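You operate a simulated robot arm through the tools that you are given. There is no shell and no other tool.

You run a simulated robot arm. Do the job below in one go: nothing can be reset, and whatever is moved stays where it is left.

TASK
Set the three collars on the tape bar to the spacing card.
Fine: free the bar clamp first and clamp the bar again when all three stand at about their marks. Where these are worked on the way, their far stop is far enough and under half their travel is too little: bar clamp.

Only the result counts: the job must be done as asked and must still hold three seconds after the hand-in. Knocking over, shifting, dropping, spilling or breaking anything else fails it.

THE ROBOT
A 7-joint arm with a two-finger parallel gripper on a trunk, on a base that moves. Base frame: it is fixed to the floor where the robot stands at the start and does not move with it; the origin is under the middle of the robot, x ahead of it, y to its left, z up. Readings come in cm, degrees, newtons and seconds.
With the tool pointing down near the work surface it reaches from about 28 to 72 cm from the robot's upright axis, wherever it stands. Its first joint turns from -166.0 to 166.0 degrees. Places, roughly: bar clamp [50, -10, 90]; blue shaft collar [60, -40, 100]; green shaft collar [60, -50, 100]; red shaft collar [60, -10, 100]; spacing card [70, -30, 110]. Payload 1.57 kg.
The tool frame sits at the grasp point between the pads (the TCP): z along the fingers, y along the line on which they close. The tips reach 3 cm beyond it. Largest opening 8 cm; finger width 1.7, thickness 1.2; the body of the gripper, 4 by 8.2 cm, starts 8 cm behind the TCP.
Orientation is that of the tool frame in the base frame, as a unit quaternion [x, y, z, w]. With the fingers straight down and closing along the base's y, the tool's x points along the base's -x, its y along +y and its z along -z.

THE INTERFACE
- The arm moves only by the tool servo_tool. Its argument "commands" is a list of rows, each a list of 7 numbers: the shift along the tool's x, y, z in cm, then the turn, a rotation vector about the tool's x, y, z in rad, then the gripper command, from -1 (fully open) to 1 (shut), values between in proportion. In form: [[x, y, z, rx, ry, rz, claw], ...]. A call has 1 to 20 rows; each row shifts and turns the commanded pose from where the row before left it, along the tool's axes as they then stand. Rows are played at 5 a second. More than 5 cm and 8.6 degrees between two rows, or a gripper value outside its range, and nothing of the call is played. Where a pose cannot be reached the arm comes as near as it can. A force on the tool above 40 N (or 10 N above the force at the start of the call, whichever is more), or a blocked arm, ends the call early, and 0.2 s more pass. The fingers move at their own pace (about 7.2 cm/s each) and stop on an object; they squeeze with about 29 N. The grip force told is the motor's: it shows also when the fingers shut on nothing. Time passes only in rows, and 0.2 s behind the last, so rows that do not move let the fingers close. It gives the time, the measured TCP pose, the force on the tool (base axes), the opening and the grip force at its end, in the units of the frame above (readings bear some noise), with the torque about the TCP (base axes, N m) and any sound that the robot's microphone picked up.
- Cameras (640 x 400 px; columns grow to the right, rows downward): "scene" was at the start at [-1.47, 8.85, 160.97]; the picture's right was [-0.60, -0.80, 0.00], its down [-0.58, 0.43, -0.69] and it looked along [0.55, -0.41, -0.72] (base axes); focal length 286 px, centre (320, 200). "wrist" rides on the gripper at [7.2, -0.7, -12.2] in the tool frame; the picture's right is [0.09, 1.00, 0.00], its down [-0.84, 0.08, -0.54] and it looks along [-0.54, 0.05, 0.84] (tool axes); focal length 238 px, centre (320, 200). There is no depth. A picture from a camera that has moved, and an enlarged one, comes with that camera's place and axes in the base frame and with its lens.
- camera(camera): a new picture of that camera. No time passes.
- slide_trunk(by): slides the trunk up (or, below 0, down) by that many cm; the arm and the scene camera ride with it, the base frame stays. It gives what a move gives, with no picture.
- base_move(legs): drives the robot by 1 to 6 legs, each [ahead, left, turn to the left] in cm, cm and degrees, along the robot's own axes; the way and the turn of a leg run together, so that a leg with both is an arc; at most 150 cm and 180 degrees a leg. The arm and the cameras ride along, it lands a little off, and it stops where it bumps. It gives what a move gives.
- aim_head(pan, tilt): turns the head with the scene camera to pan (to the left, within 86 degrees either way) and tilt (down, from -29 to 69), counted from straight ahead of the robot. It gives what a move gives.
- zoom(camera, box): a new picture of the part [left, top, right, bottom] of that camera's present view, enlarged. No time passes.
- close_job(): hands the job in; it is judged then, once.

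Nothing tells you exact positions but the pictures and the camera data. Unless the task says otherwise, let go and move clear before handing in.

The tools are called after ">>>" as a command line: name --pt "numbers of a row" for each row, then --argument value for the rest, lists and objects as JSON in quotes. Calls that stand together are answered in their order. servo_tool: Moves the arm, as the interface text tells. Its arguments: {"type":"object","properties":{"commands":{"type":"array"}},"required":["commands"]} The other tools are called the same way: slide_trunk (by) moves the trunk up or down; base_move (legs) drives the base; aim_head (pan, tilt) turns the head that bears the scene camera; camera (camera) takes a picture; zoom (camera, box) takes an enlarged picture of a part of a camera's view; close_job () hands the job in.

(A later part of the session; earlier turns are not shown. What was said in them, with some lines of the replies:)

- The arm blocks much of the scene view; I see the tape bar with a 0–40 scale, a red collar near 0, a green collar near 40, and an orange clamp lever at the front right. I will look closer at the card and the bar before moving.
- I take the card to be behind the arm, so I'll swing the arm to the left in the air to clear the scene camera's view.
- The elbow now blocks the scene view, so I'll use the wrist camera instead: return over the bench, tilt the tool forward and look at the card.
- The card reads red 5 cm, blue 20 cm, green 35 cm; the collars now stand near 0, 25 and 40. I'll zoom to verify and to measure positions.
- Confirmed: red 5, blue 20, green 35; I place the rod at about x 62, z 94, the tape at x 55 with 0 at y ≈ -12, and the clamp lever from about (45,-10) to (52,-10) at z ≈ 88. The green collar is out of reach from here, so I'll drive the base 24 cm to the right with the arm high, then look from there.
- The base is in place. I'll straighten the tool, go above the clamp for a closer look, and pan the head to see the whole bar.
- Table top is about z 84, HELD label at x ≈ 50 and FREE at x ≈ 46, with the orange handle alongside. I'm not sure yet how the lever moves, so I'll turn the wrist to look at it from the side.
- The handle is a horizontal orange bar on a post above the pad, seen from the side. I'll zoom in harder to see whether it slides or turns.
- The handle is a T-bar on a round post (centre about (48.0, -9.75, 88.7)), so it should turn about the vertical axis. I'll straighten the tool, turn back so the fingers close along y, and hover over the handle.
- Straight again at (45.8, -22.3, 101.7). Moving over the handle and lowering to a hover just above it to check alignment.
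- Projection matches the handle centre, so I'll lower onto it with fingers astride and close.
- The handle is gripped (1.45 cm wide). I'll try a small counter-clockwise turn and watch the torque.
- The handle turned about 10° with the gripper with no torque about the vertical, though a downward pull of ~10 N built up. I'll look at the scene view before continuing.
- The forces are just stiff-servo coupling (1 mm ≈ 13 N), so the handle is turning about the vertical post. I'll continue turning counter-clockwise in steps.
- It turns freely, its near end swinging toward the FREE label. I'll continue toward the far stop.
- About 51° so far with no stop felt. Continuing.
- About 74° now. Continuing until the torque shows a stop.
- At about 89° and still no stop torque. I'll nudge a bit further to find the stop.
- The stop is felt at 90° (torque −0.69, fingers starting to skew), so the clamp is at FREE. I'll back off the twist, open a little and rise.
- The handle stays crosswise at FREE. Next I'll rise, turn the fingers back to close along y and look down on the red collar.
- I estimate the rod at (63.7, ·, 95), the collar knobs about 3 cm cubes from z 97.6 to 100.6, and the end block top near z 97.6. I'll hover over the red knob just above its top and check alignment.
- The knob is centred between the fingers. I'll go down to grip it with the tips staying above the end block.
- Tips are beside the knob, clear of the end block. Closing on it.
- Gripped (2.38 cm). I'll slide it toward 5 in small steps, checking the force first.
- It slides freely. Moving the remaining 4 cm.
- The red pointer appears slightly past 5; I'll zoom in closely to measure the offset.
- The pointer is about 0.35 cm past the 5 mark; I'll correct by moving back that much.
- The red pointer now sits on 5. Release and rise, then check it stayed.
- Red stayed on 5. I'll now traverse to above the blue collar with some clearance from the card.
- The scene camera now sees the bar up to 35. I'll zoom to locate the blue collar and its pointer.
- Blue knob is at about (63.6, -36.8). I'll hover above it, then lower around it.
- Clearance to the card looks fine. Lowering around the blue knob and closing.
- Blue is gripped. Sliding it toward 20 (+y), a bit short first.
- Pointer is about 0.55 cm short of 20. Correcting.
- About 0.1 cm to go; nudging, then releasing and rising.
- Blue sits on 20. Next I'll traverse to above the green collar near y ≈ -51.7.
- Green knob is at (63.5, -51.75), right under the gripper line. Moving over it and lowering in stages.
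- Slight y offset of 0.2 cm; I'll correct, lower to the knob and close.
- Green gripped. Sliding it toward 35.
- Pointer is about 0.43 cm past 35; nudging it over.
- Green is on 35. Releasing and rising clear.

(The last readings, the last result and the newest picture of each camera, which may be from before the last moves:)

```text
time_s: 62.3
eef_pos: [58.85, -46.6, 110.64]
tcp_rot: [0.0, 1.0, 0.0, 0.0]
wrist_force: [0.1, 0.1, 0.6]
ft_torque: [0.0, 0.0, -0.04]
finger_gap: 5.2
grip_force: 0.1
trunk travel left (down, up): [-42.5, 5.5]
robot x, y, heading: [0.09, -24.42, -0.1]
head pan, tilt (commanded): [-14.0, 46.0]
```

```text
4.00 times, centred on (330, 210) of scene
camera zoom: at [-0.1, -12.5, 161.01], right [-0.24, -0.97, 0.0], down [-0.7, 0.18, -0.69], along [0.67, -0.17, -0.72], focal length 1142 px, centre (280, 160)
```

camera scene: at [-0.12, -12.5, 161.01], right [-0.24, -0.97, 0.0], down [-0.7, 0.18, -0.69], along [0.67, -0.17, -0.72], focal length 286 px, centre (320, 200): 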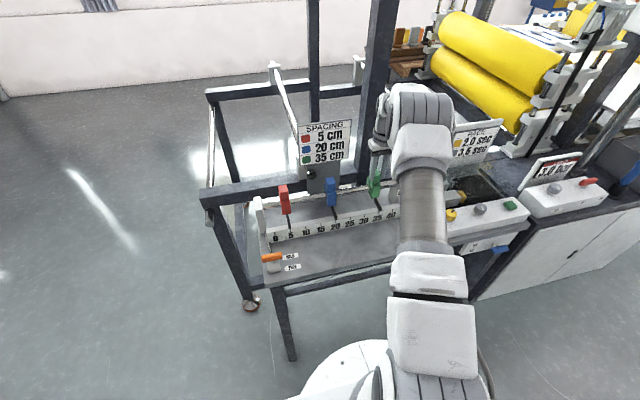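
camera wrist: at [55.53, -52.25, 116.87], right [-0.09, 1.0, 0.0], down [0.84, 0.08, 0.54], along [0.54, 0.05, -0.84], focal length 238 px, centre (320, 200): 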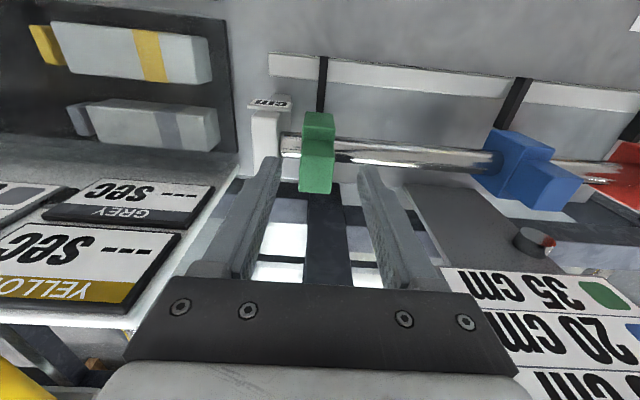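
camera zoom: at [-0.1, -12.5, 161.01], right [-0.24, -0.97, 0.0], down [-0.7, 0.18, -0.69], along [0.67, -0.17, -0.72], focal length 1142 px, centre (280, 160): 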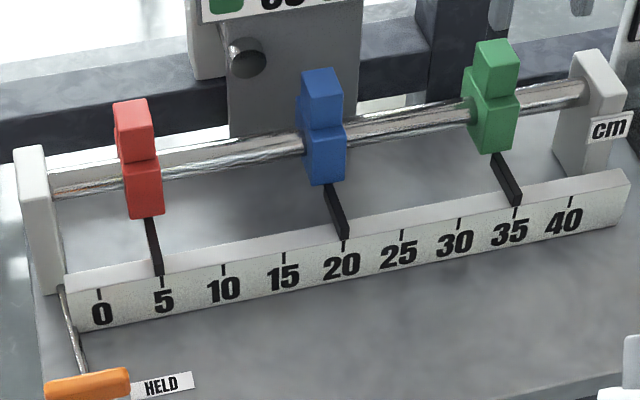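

All three pointers read 5, 20 and 35. Now back over the clamp handle, with fingers turned to close along x, to turn it back to HELD.

>>> servo_tool --pt "4 0 0 0 0 0 0.2" --pt "4 2 0 0 0 0 0.2" --pt "2.85 3 0 0 0 0 0.2" --pt "0 4 0 0 0 0 0.2" --pt "0 4 0 0 0 0 0.2" --pt "0 4 0 0 0 0 0.2" --pt "0 4 0 0 0 0 0.2" --pt "0 4 0 0 0 0 0.2" --pt "0 4 0 0 0 0 0.2" --pt "0 4 0 0 0 0 0.2" --pt "0 3.85 0 0 0 0 0.2" --pt "0 0 0 0 0 0 0.2"

>>> servo_tool --pt "0 0 0 0 0 -0.143 0.2" --pt "0 0 0 0 0 -0.143 0.2" --pt "0 0 0 0 0 -0.143 0.2" --pt "0 0 0 0 0 -0.143 0.2" --pt "0 0 0 0 0 -0.143 0.2" --pt "0 0 0 0 0 -0.143 0.2" --pt "0 0 0 0 0 -0.143 0.2" --pt "0 0 0 0 0 -0.143 0.2" --pt "0 0 0 0 0 -0.143 0.2" --pt "0 0 0 0 0 -0.143 0.2" --pt "0 0 0 0 0 -0.14 0.2" --pt "0 0 4 0 0 0 0.2" --pt "0 0 4 0 0 0 0.2" --pt "0 0 3 0 0 0 0.2" --pt "0 0 0 0 0 0 0.2"

>>> camera --camera "wrist"

>>> zoom --camera "scene" --box '[235, 180, 325, 280]'

```text
time_s: 64.9
eef_pos: [47.95, -9.54, 110.55]
tcp_rot: [0.0, 1.0, -0.001, 0.0]
wrist_force: [0.5, -0.2, 0.4]
ft_torque: [0.0, -0.03, -0.01]
finger_gap: 3.22
grip_force: 0.0
trunk travel left (down, up): [-42.5, 5.5]
robot x, y, heading: [0.25, -23.91, 0.0]
head pan, tilt (commanded): [-14.0, 46.0]
```

```text
time_s: 68.1
eef_pos: [47.92, -9.81, 99.55]
tcp_rot: [0.707, -0.707, 0.0, 0.0]
wrist_force: [0.3, -0.4, 0.0]
ft_torque: [-0.01, -0.01, 0.01]
finger_gap: 3.2
grip_force: 0.1
trunk travel left (down, up): [-42.5, 5.5]
robot x, y, heading: [0.13, -24.06, -0.3]
head pan, tilt (commanded): [-14.0, 46.0]
```

```text
taken
camera wrist: at [48.6, -17.06, 111.68], right [-1.0, -0.09, 0.0], down [-0.08, 0.84, 0.54], along [-0.05, 0.54, -0.84], focal length 238 px, centre (320, 200)
```

wrist: 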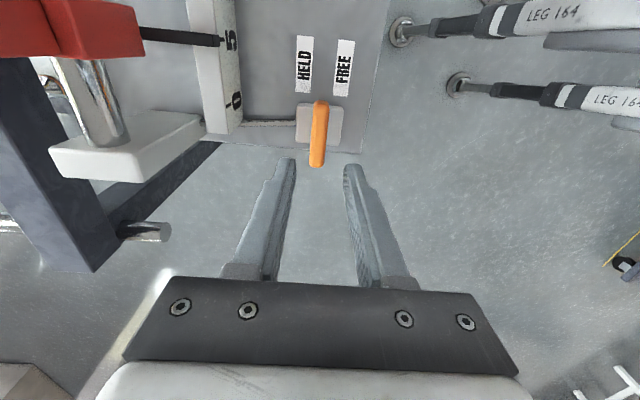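

```text
4.00 times, centred on (280, 230) of scene
camera zoom: at [-0.09, -12.5, 161.01], right [-0.24, -0.97, 0.0], down [-0.7, 0.18, -0.69], along [0.67, -0.17, -0.72], focal length 1142 px, centre (480, 80)
```

zoom: 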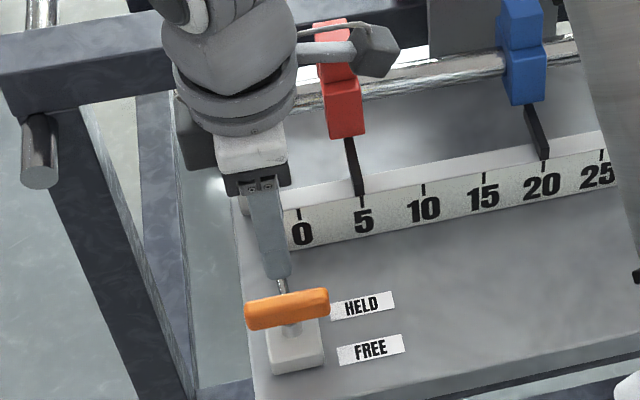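

Aligned over the crosswise handle. Descending around it and closing.

>>> servo_tool --pt "0 0 4 0 0 0 0.2" --pt "0 0 3 0 0 0 0.2" --pt "0 0 1.8 0 0 0 0.2" --pt "0 0 0.95 0 0 0 0.2" --pt "0 0 0 0 0 0 0.2" --pt "0 0 0 0 0 0 0.6" --pt "0 0 0 0 0 0 1" --pt "0 0 0 0 0 0 1"

>>> zoom --camera "wrist" --box '[220, 80, 420, 280]'

```text
time_s: 69.9
eef_pos: [48.02, -9.8, 89.78]
tcp_rot: [-0.707, 0.707, 0.0, 0.0]
wrist_force: [2.7, -1.1, -1.5]
ft_torque: [-0.06, -0.05, -0.02]
finger_gap: 1.48
grip_force: 30.9
trunk travel left (down, up): [-42.5, 5.5]
robot x, y, heading: [0.1, -24.17, -0.0]
head pan, tilt (commanded): [-14.0, 46.0]
```

```text
2.00 times, centred on (320, 180) of wrist
camera zoom: at [48.7, -17.09, 101.97], right [-1.0, -0.09, 0.0], down [-0.08, 0.84, 0.54], along [-0.05, 0.54, -0.84], focal length 477 px, centre (320, 240)
```

zoom: 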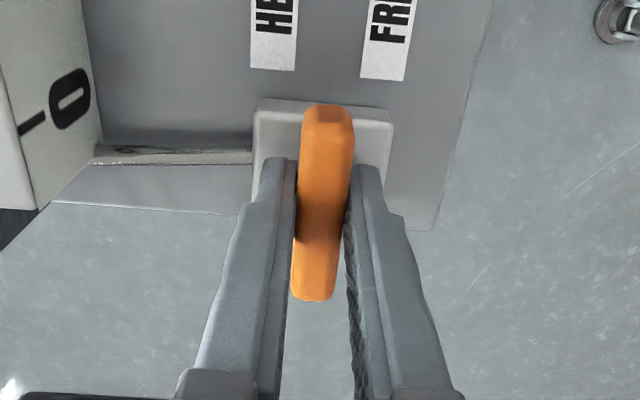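

Handle gripped again. Turning it clockwise (back) in steps toward HELD.

>>> servo_tool --pt "0 0 0 0 0 0.08 1" --pt "0 0 0 0 0 0.1 1" --pt "0 0 0 0 0 0.1 1" --pt "0 0 0 0 0 0.1 1" --pt "0 0 0 0 0 0.1 1" --pt "0 0 0 0 0 0 1"

>>> servo_tool --pt "0 0 0 0 0 0.1 1" --pt "0 0 0 0 0 0.1 1" --pt "0 0 0 0 0 0.1 1" --pt "0 0 0 0 0 0.1 1" --pt "0 0 0 0 0 0.1 1" --pt "0 0 0 0 0 0 1"

>>> zoom --camera "scene" --box '[235, 180, 325, 280]'

```text
time_s: 71.3
eef_pos: [47.99, -9.84, 89.99]
tcp_rot: [-0.517, 0.856, 0.0, 0.0]
wrist_force: [-2.6, -6.9, 14.5]
ft_torque: [-0.36, 0.32, -0.02]
finger_gap: 1.5
grip_force: 30.8
trunk travel left (down, up): [-42.5, 5.5]
robot x, y, heading: [-0.15, -24.61, -0.0]
head pan, tilt (commanded): [-14.0, 46.0]
```

```text
time_s: 72.7
eef_pos: [47.91, -9.8, 89.92]
tcp_rot: [-0.289, 0.957, 0.0, 0.0]
wrist_force: [-9.3, -7.7, 16.1]
ft_torque: [0.08, -0.15, -0.03]
finger_gap: 1.48
grip_force: 30.9
trunk travel left (down, up): [-42.5, 5.5]
robot x, y, heading: [0.08, -24.2, -0.1]
head pan, tilt (commanded): [-14.0, 46.0]
```

```text
4.00 times, centred on (280, 230) of scene
camera zoom: at [-0.3, -12.6, 161.02], right [-0.24, -0.97, 0.0], down [-0.7, 0.18, -0.7], along [0.67, -0.17, -0.72], focal length 1142 px, centre (480, 80)
```

zoom: 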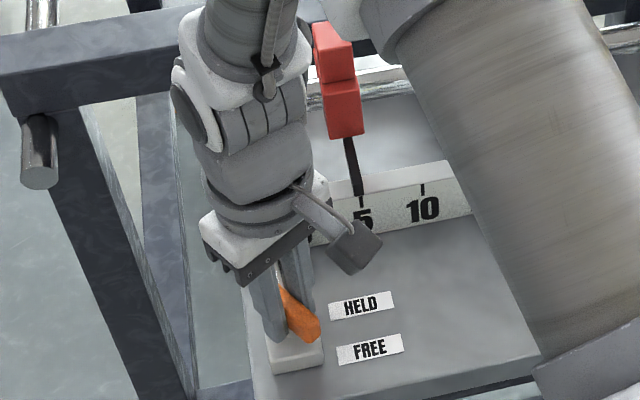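

About 56° back so far. Easing the vertical force by 1 mm and continuing to the stop.

>>> servo_tool --pt "0 0 -0.08 0 0 0.05 1" --pt "0 0 0 0 0 0.1 1" --pt "0 0 0 0 0 0.1 1" --pt "0 0 0 0 0 0.1 1" --pt "0 0 0 0 0 0.1 1" --pt "0 0 0 0 0 0.1 1" --pt "0 0 0 0 0 0 1"

>>> zoom --camera "wrist" --box '[200, 80, 400, 280]'

>>> zoom --camera "scene" --box '[235, 180, 325, 280]'

```text
time_s: 74.3
eef_pos: [47.9, -9.75, 89.81]
tcp_rot: [-0.019, 1.0, 0.001, 0.0]
wrist_force: [-13.8, -2.9, 9.2]
ft_torque: [-0.03, 0.0, 0.01]
finger_gap: 1.45
grip_force: 31.3
trunk travel left (down, up): [-42.5, 5.5]
robot x, y, heading: [-0.15, -24.46, -0.2]
head pan, tilt (commanded): [-14.0, 46.0]
```

```text
2.00 times, centred on (300, 180) of wrist
camera zoom: at [40.77, -10.72, 101.97], right [-0.13, 0.99, 0.0], down [0.83, 0.11, 0.54], along [0.54, 0.07, -0.84], focal length 477 px, centre (360, 240)
```

zoom: 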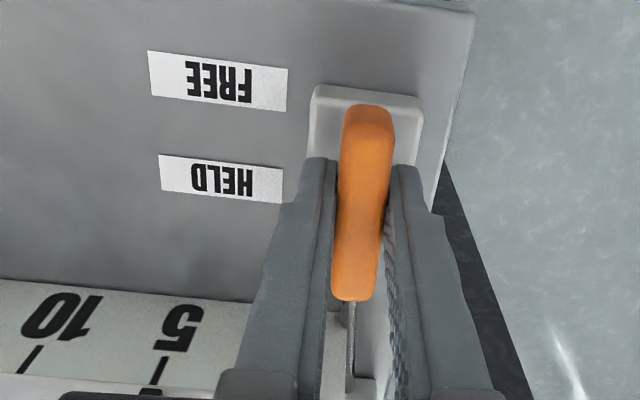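

```text
4.00 times, centred on (280, 230) of scene
camera zoom: at [-0.28, -12.54, 161.02], right [-0.24, -0.97, 0.0], down [-0.7, 0.18, -0.7], along [0.67, -0.17, -0.72], focal length 1142 px, centre (480, 80)
```

zoom: 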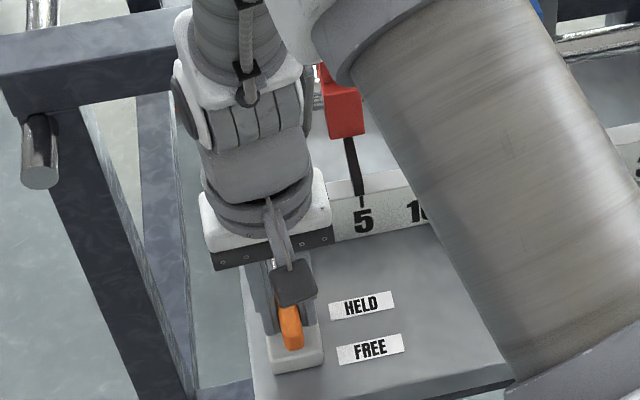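

Nearly back; a bit more turn to reach the HELD stop, easing the side force.

>>> servo_tool --pt "0.08 0 -0.05 0 0 0.04 1" --pt "0 0 0 0 0 0.05 1" --pt "0 0 0 0 0 0.05 1" --pt "0 0 0 0 0 0 1"

>>> zoom --camera "wrist" --box '[200, 80, 400, 280]'

```text
time_s: 75.3
eef_pos: [47.91, -9.77, 89.86]
tcp_rot: [0.05, 0.999, 0.0, 0.001]
wrist_force: [-5.9, 2.4, -5.6]
ft_torque: [-0.02, -0.49, 0.73]
finger_gap: 1.65
grip_force: 31.5
trunk travel left (down, up): [-42.5, 5.5]
robot x, y, heading: [-0.02, -24.19, -0.3]
head pan, tilt (commanded): [-14.0, 46.0]
```

```text
2.00 times, centred on (300, 180) of wrist
camera zoom: at [40.76, -9.72, 101.96], right [0.01, 1.0, 0.0], down [0.84, -0.01, 0.54], along [0.54, 0.0, -0.84], focal length 477 px, centre (360, 240)
```

zoom: 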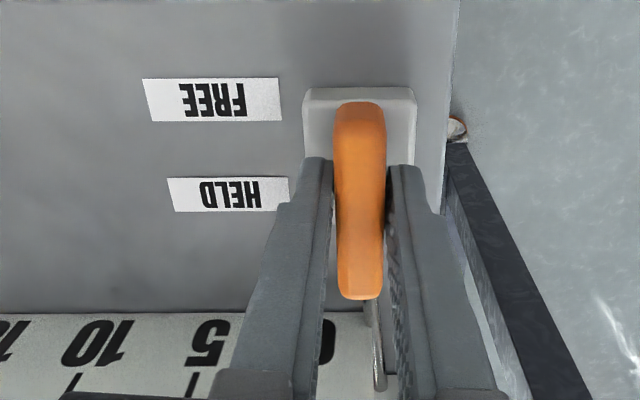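

The HELD stop is felt (torque +0.73). I'll take off the twist, open, and rise clear.

>>> servo_tool --pt "0 0 0 0 0 -0.05 1" --pt "0 0 0 0 0 -0.04 1" --pt "0 0 0 0 0 0 1" --pt "0 0 0 0 0 0 0.4" --pt "0 0 0 0 0 0 0.1" --pt "0 0 0 0 0 0 0.1" --pt "0 0 -3 0 0 0 0.1" --pt "0 0 -4 0 0 0 0.1" --pt "0 0 -5 0 0 0 0.1" --pt "0 0 -5 0 0 0 0.1" --pt "0 0 0 0 0 0 0.1"

>>> camera --camera "wrist"

>>> camera --camera "scene"

```text
time_s: 77.7
eef_pos: [47.85, -9.85, 106.98]
tcp_rot: [0.005, 1.0, -0.001, 0.0]
wrist_force: [0.0, 0.6, -0.1]
ft_torque: [0.0, 0.02, 0.03]
finger_gap: 3.63
grip_force: 0.1
trunk travel left (down, up): [-42.5, 5.5]
robot x, y, heading: [-0.32, -24.1, 0.1]
head pan, tilt (commanded): [-14.0, 46.0]
```

```text
taken
camera wrist: at [40.7, -10.47, 119.14], right [-0.08, 1.0, 0.0], down [0.84, 0.07, 0.54], along [0.54, 0.04, -0.84], focal length 238 px, centre (320, 200)
```

wrist: 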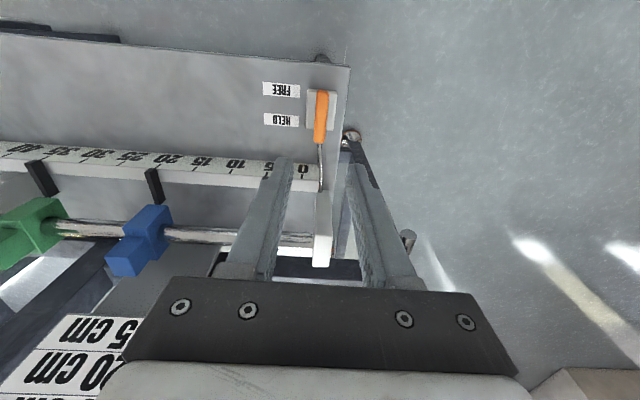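

```text
taken
camera scene: at [-0.11, -12.5, 161.01], right [-0.24, -0.97, 0.0], down [-0.7, 0.18, -0.69], along [0.67, -0.17, -0.72], focal length 286 px, centre (320, 200)
```

scene: 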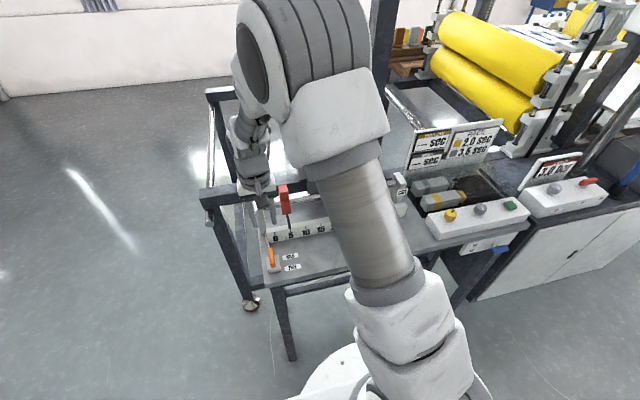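

The handle is back along HELD. I'll retreat clear and take a frontal look to verify everything.

>>> servo_tool --pt "4 0 -2 0 0 0 -0.5" --pt "4 -3 -2 0 0 0 -0.5" --pt "4 -4 -2 0 0 0 -0.5" --pt "2 -4 -2 0 -0.13 0 -0.5" --pt "0 -4 0 0 -0.13 0 -0.5" --pt "0 0 0 0 -0.13 0 -0.5" --pt "0 0 0 0 -0.13 0 -0.5" --pt "0 0 0 0 0 0 -0.5"

>>> camera --camera "wrist"

>>> zoom --camera "wrist" --box '[120, 30, 320, 160]'

>>> zoom --camera "wrist" --box '[300, 20, 460, 160]'

>>> camera --camera "scene"

```text
refused: row 2 steps farther than a row can; nothing moved
```

```text
taken
camera wrist: at [40.7, -10.47, 119.14], right [-0.08, 1.0, 0.0], down [0.84, 0.07, 0.54], along [0.54, 0.04, -0.84], focal length 238 px, centre (320, 200)
```

wrist: 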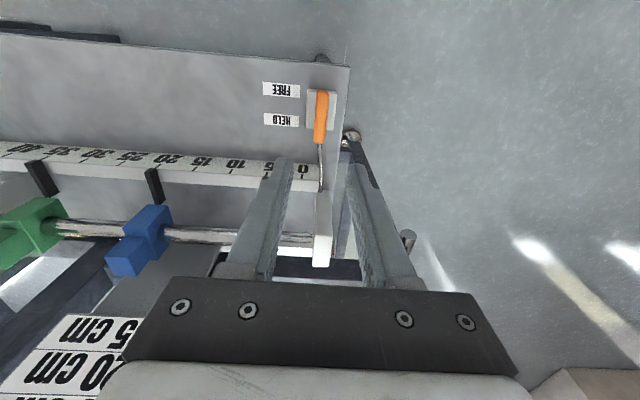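

```text
3.08 times, centred on (220, 95) of wrist
camera zoom: at [40.7, -10.47, 119.14], right [-0.08, 1.0, 0.0], down [0.84, 0.07, 0.54], along [0.54, 0.04, -0.84], focal length 733 px, centre (628, 523)
```

zoom: 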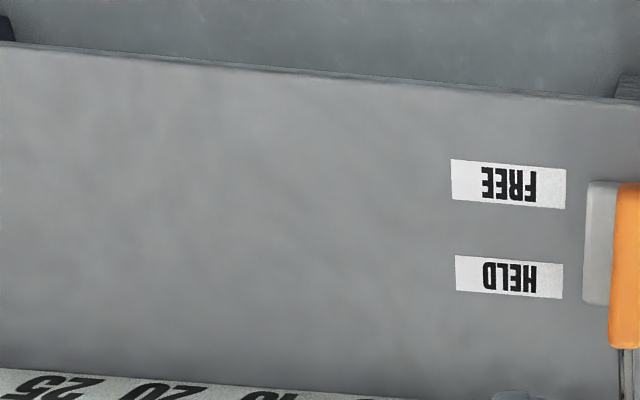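

```text
2.86 times, centred on (380, 90) of wrist
camera zoom: at [40.7, -10.47, 119.14], right [-0.08, 1.0, 0.0], down [0.84, 0.07, 0.54], along [0.54, 0.04, -0.84], focal length 681 px, centre (149, 514)
```

zoom: 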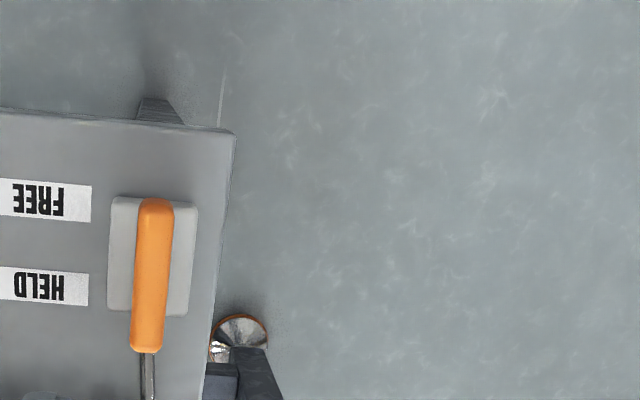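

```text
taken
camera scene: at [-0.11, -12.5, 161.01], right [-0.24, -0.97, 0.0], down [-0.7, 0.18, -0.69], along [0.67, -0.17, -0.72], focal length 286 px, centre (320, 200)
```

scene: 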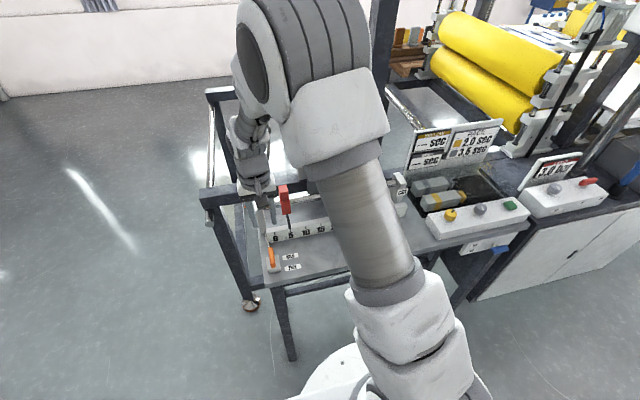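

The retreat was refused for too large a step; the handle clearly lies along HELD. I'll retreat with smaller steps.

>>> servo_tool --pt "3 0 -2 0 0 0 -0.5" --pt "3 -2 -2 0 0 0 -0.5" --pt "3 -2 -2 0 0 0 -0.5" --pt "3 -2 -2 0 0 0 -0.5" --pt "0 -4 0 0 0 0 -0.5" --pt "0 -4 0 0 -0.13 0 -0.5" --pt "0 -3 0 0 -0.13 0 -0.5" --pt "0 0 0 0 -0.13 0 -0.5" --pt "0 0 0 0 -0.13 0 -0.5" --pt "0 0 0 0 0 0 -0.5"

>>> camera --camera "wrist"

>>> camera --camera "scene"

```text
time_s: 79.9
eef_pos: [37.51, -26.92, 115.64]
tcp_rot: [0.005, 0.966, -0.001, 0.257]
wrist_force: [-0.1, 0.8, -0.8]
ft_torque: [0.02, -0.01, 0.0]
finger_gap: 5.97
grip_force: 0.1
out of reach, approached as far as the arm can: row 9
trunk travel left (down, up): [-42.5, 5.5]
robot x, y, heading: [0.05, -24.02, -0.0]
head pan, tilt (commanded): [-14.0, 46.0]
```

```text
taken
camera wrist: at [25.22, -27.52, 122.51], right [-0.07, 1.0, -0.05], down [0.46, 0.07, 0.89], along [0.89, 0.04, -0.46], focal length 238 px, centre (320, 200)
```

wrist: 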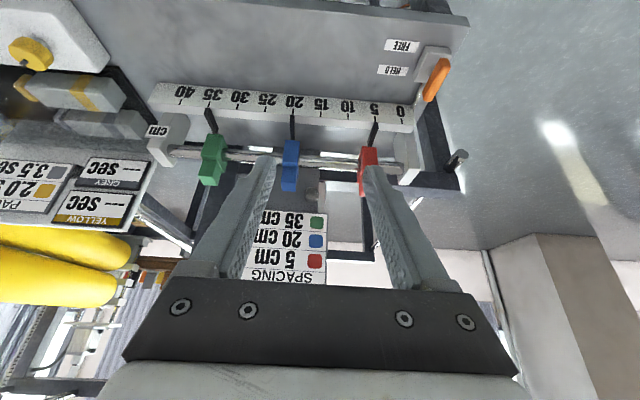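

```text
taken
camera scene: at [-0.1, -12.5, 161.01], right [-0.24, -0.97, 0.0], down [-0.7, 0.18, -0.69], along [0.67, -0.17, -0.72], focal length 286 px, centre (320, 200)
```

scene: 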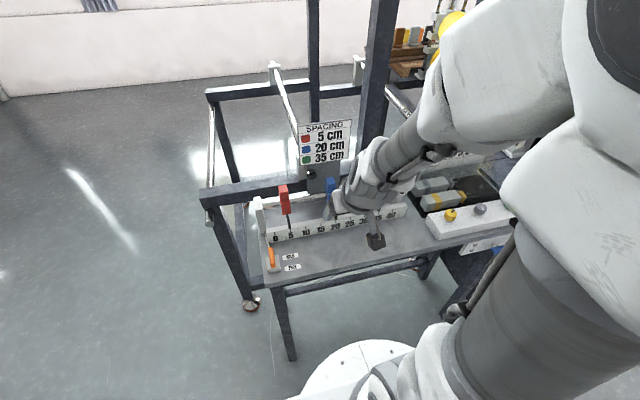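

>>> zoom --camera "wrist" --box '[280, 70, 420, 180]'

>>> zoom --camera "wrist" --box '[170, 70, 310, 180]'

>>> zoom --camera "wrist" --box '[370, 30, 470, 120]'

>>> zoom --camera "scene" --box '[250, 200, 310, 280]'

```text
3.64 times, centred on (350, 125) of wrist
camera zoom: at [25.22, -27.52, 122.51], right [-0.07, 1.0, -0.05], down [0.46, 0.07, 0.89], along [0.89, 0.04, -0.46], focal length 867 px, centre (211, 473)
```

zoom: 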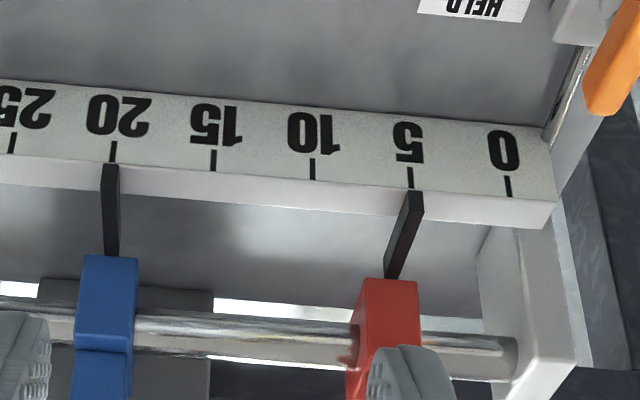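

```text
3.64 times, centred on (240, 125) of wrist
camera zoom: at [25.22, -27.52, 122.51], right [-0.07, 1.0, -0.05], down [0.46, 0.07, 0.89], along [0.89, 0.04, -0.46], focal length 867 px, centre (611, 473)
```

zoom: 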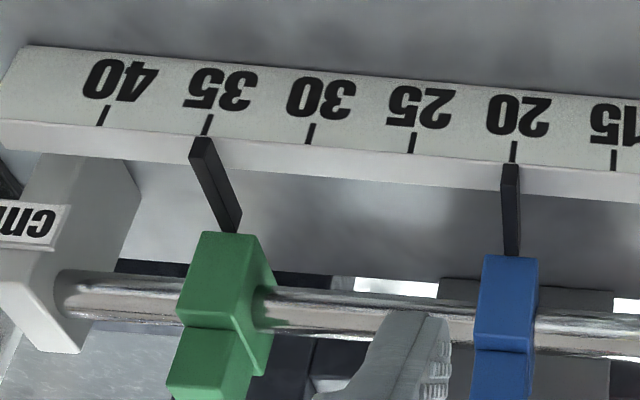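

```text
4.44 times, centred on (420, 75) of wrist
camera zoom: at [25.22, -27.52, 122.51], right [-0.07, 1.0, -0.05], down [0.46, 0.07, 0.89], along [0.89, 0.04, -0.46], focal length 1059 px, centre (-124, 756)
```

zoom: 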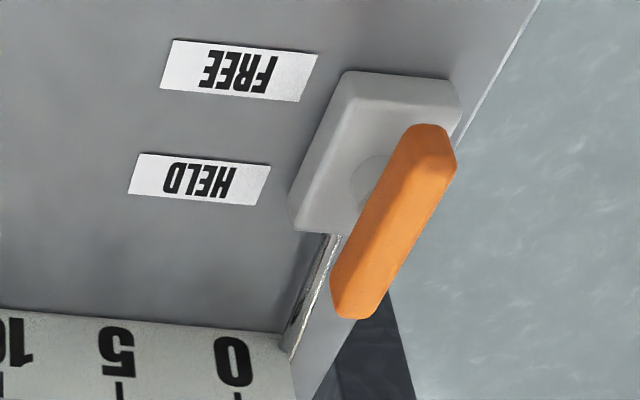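

```text
5.00 times, centred on (280, 240) of scene
camera zoom: at [-0.1, -12.5, 161.01], right [-0.24, -0.97, 0.0], down [-0.7, 0.18, -0.69], along [0.67, -0.17, -0.72], focal length 1428 px, centre (520, 0)
```

zoom: 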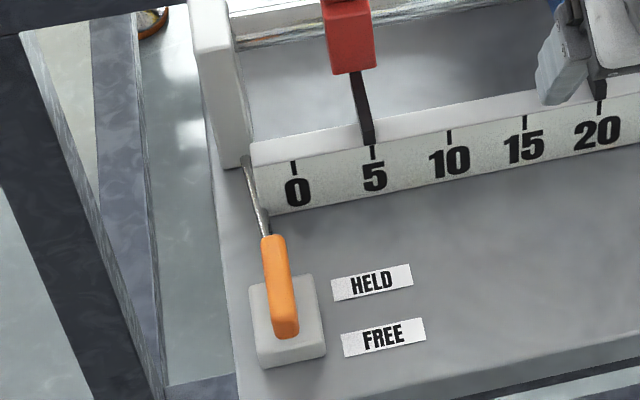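

The frontal view confirms red on 5, blue on 20, green on 35, and the clamp handle back along HELD. The arm is open and clear of everything, so I'm handing in.

>>> close_job

```text
The job is handed in.
```

I set the three collars to the card and turned the bar clamp back to HELD before handing in. I don't have a verdict on the job yet.

- **Collars:** the red pointer reads 5 cm, blue 20 cm and green 35 cm. Each is within about 0.15 cm of its mark in the close-up pictures.
- **Bar clamp:** I turned it a quarter turn to its FREE stop before moving the collars. Afterwards I turned it back until I felt the HELD stop.
- **Surroundings:** I saw nothing knocked or shifted. The gripper is open and clear of the bench.

I drove the base about 24 cm to the right to reach the green collar and left it there.
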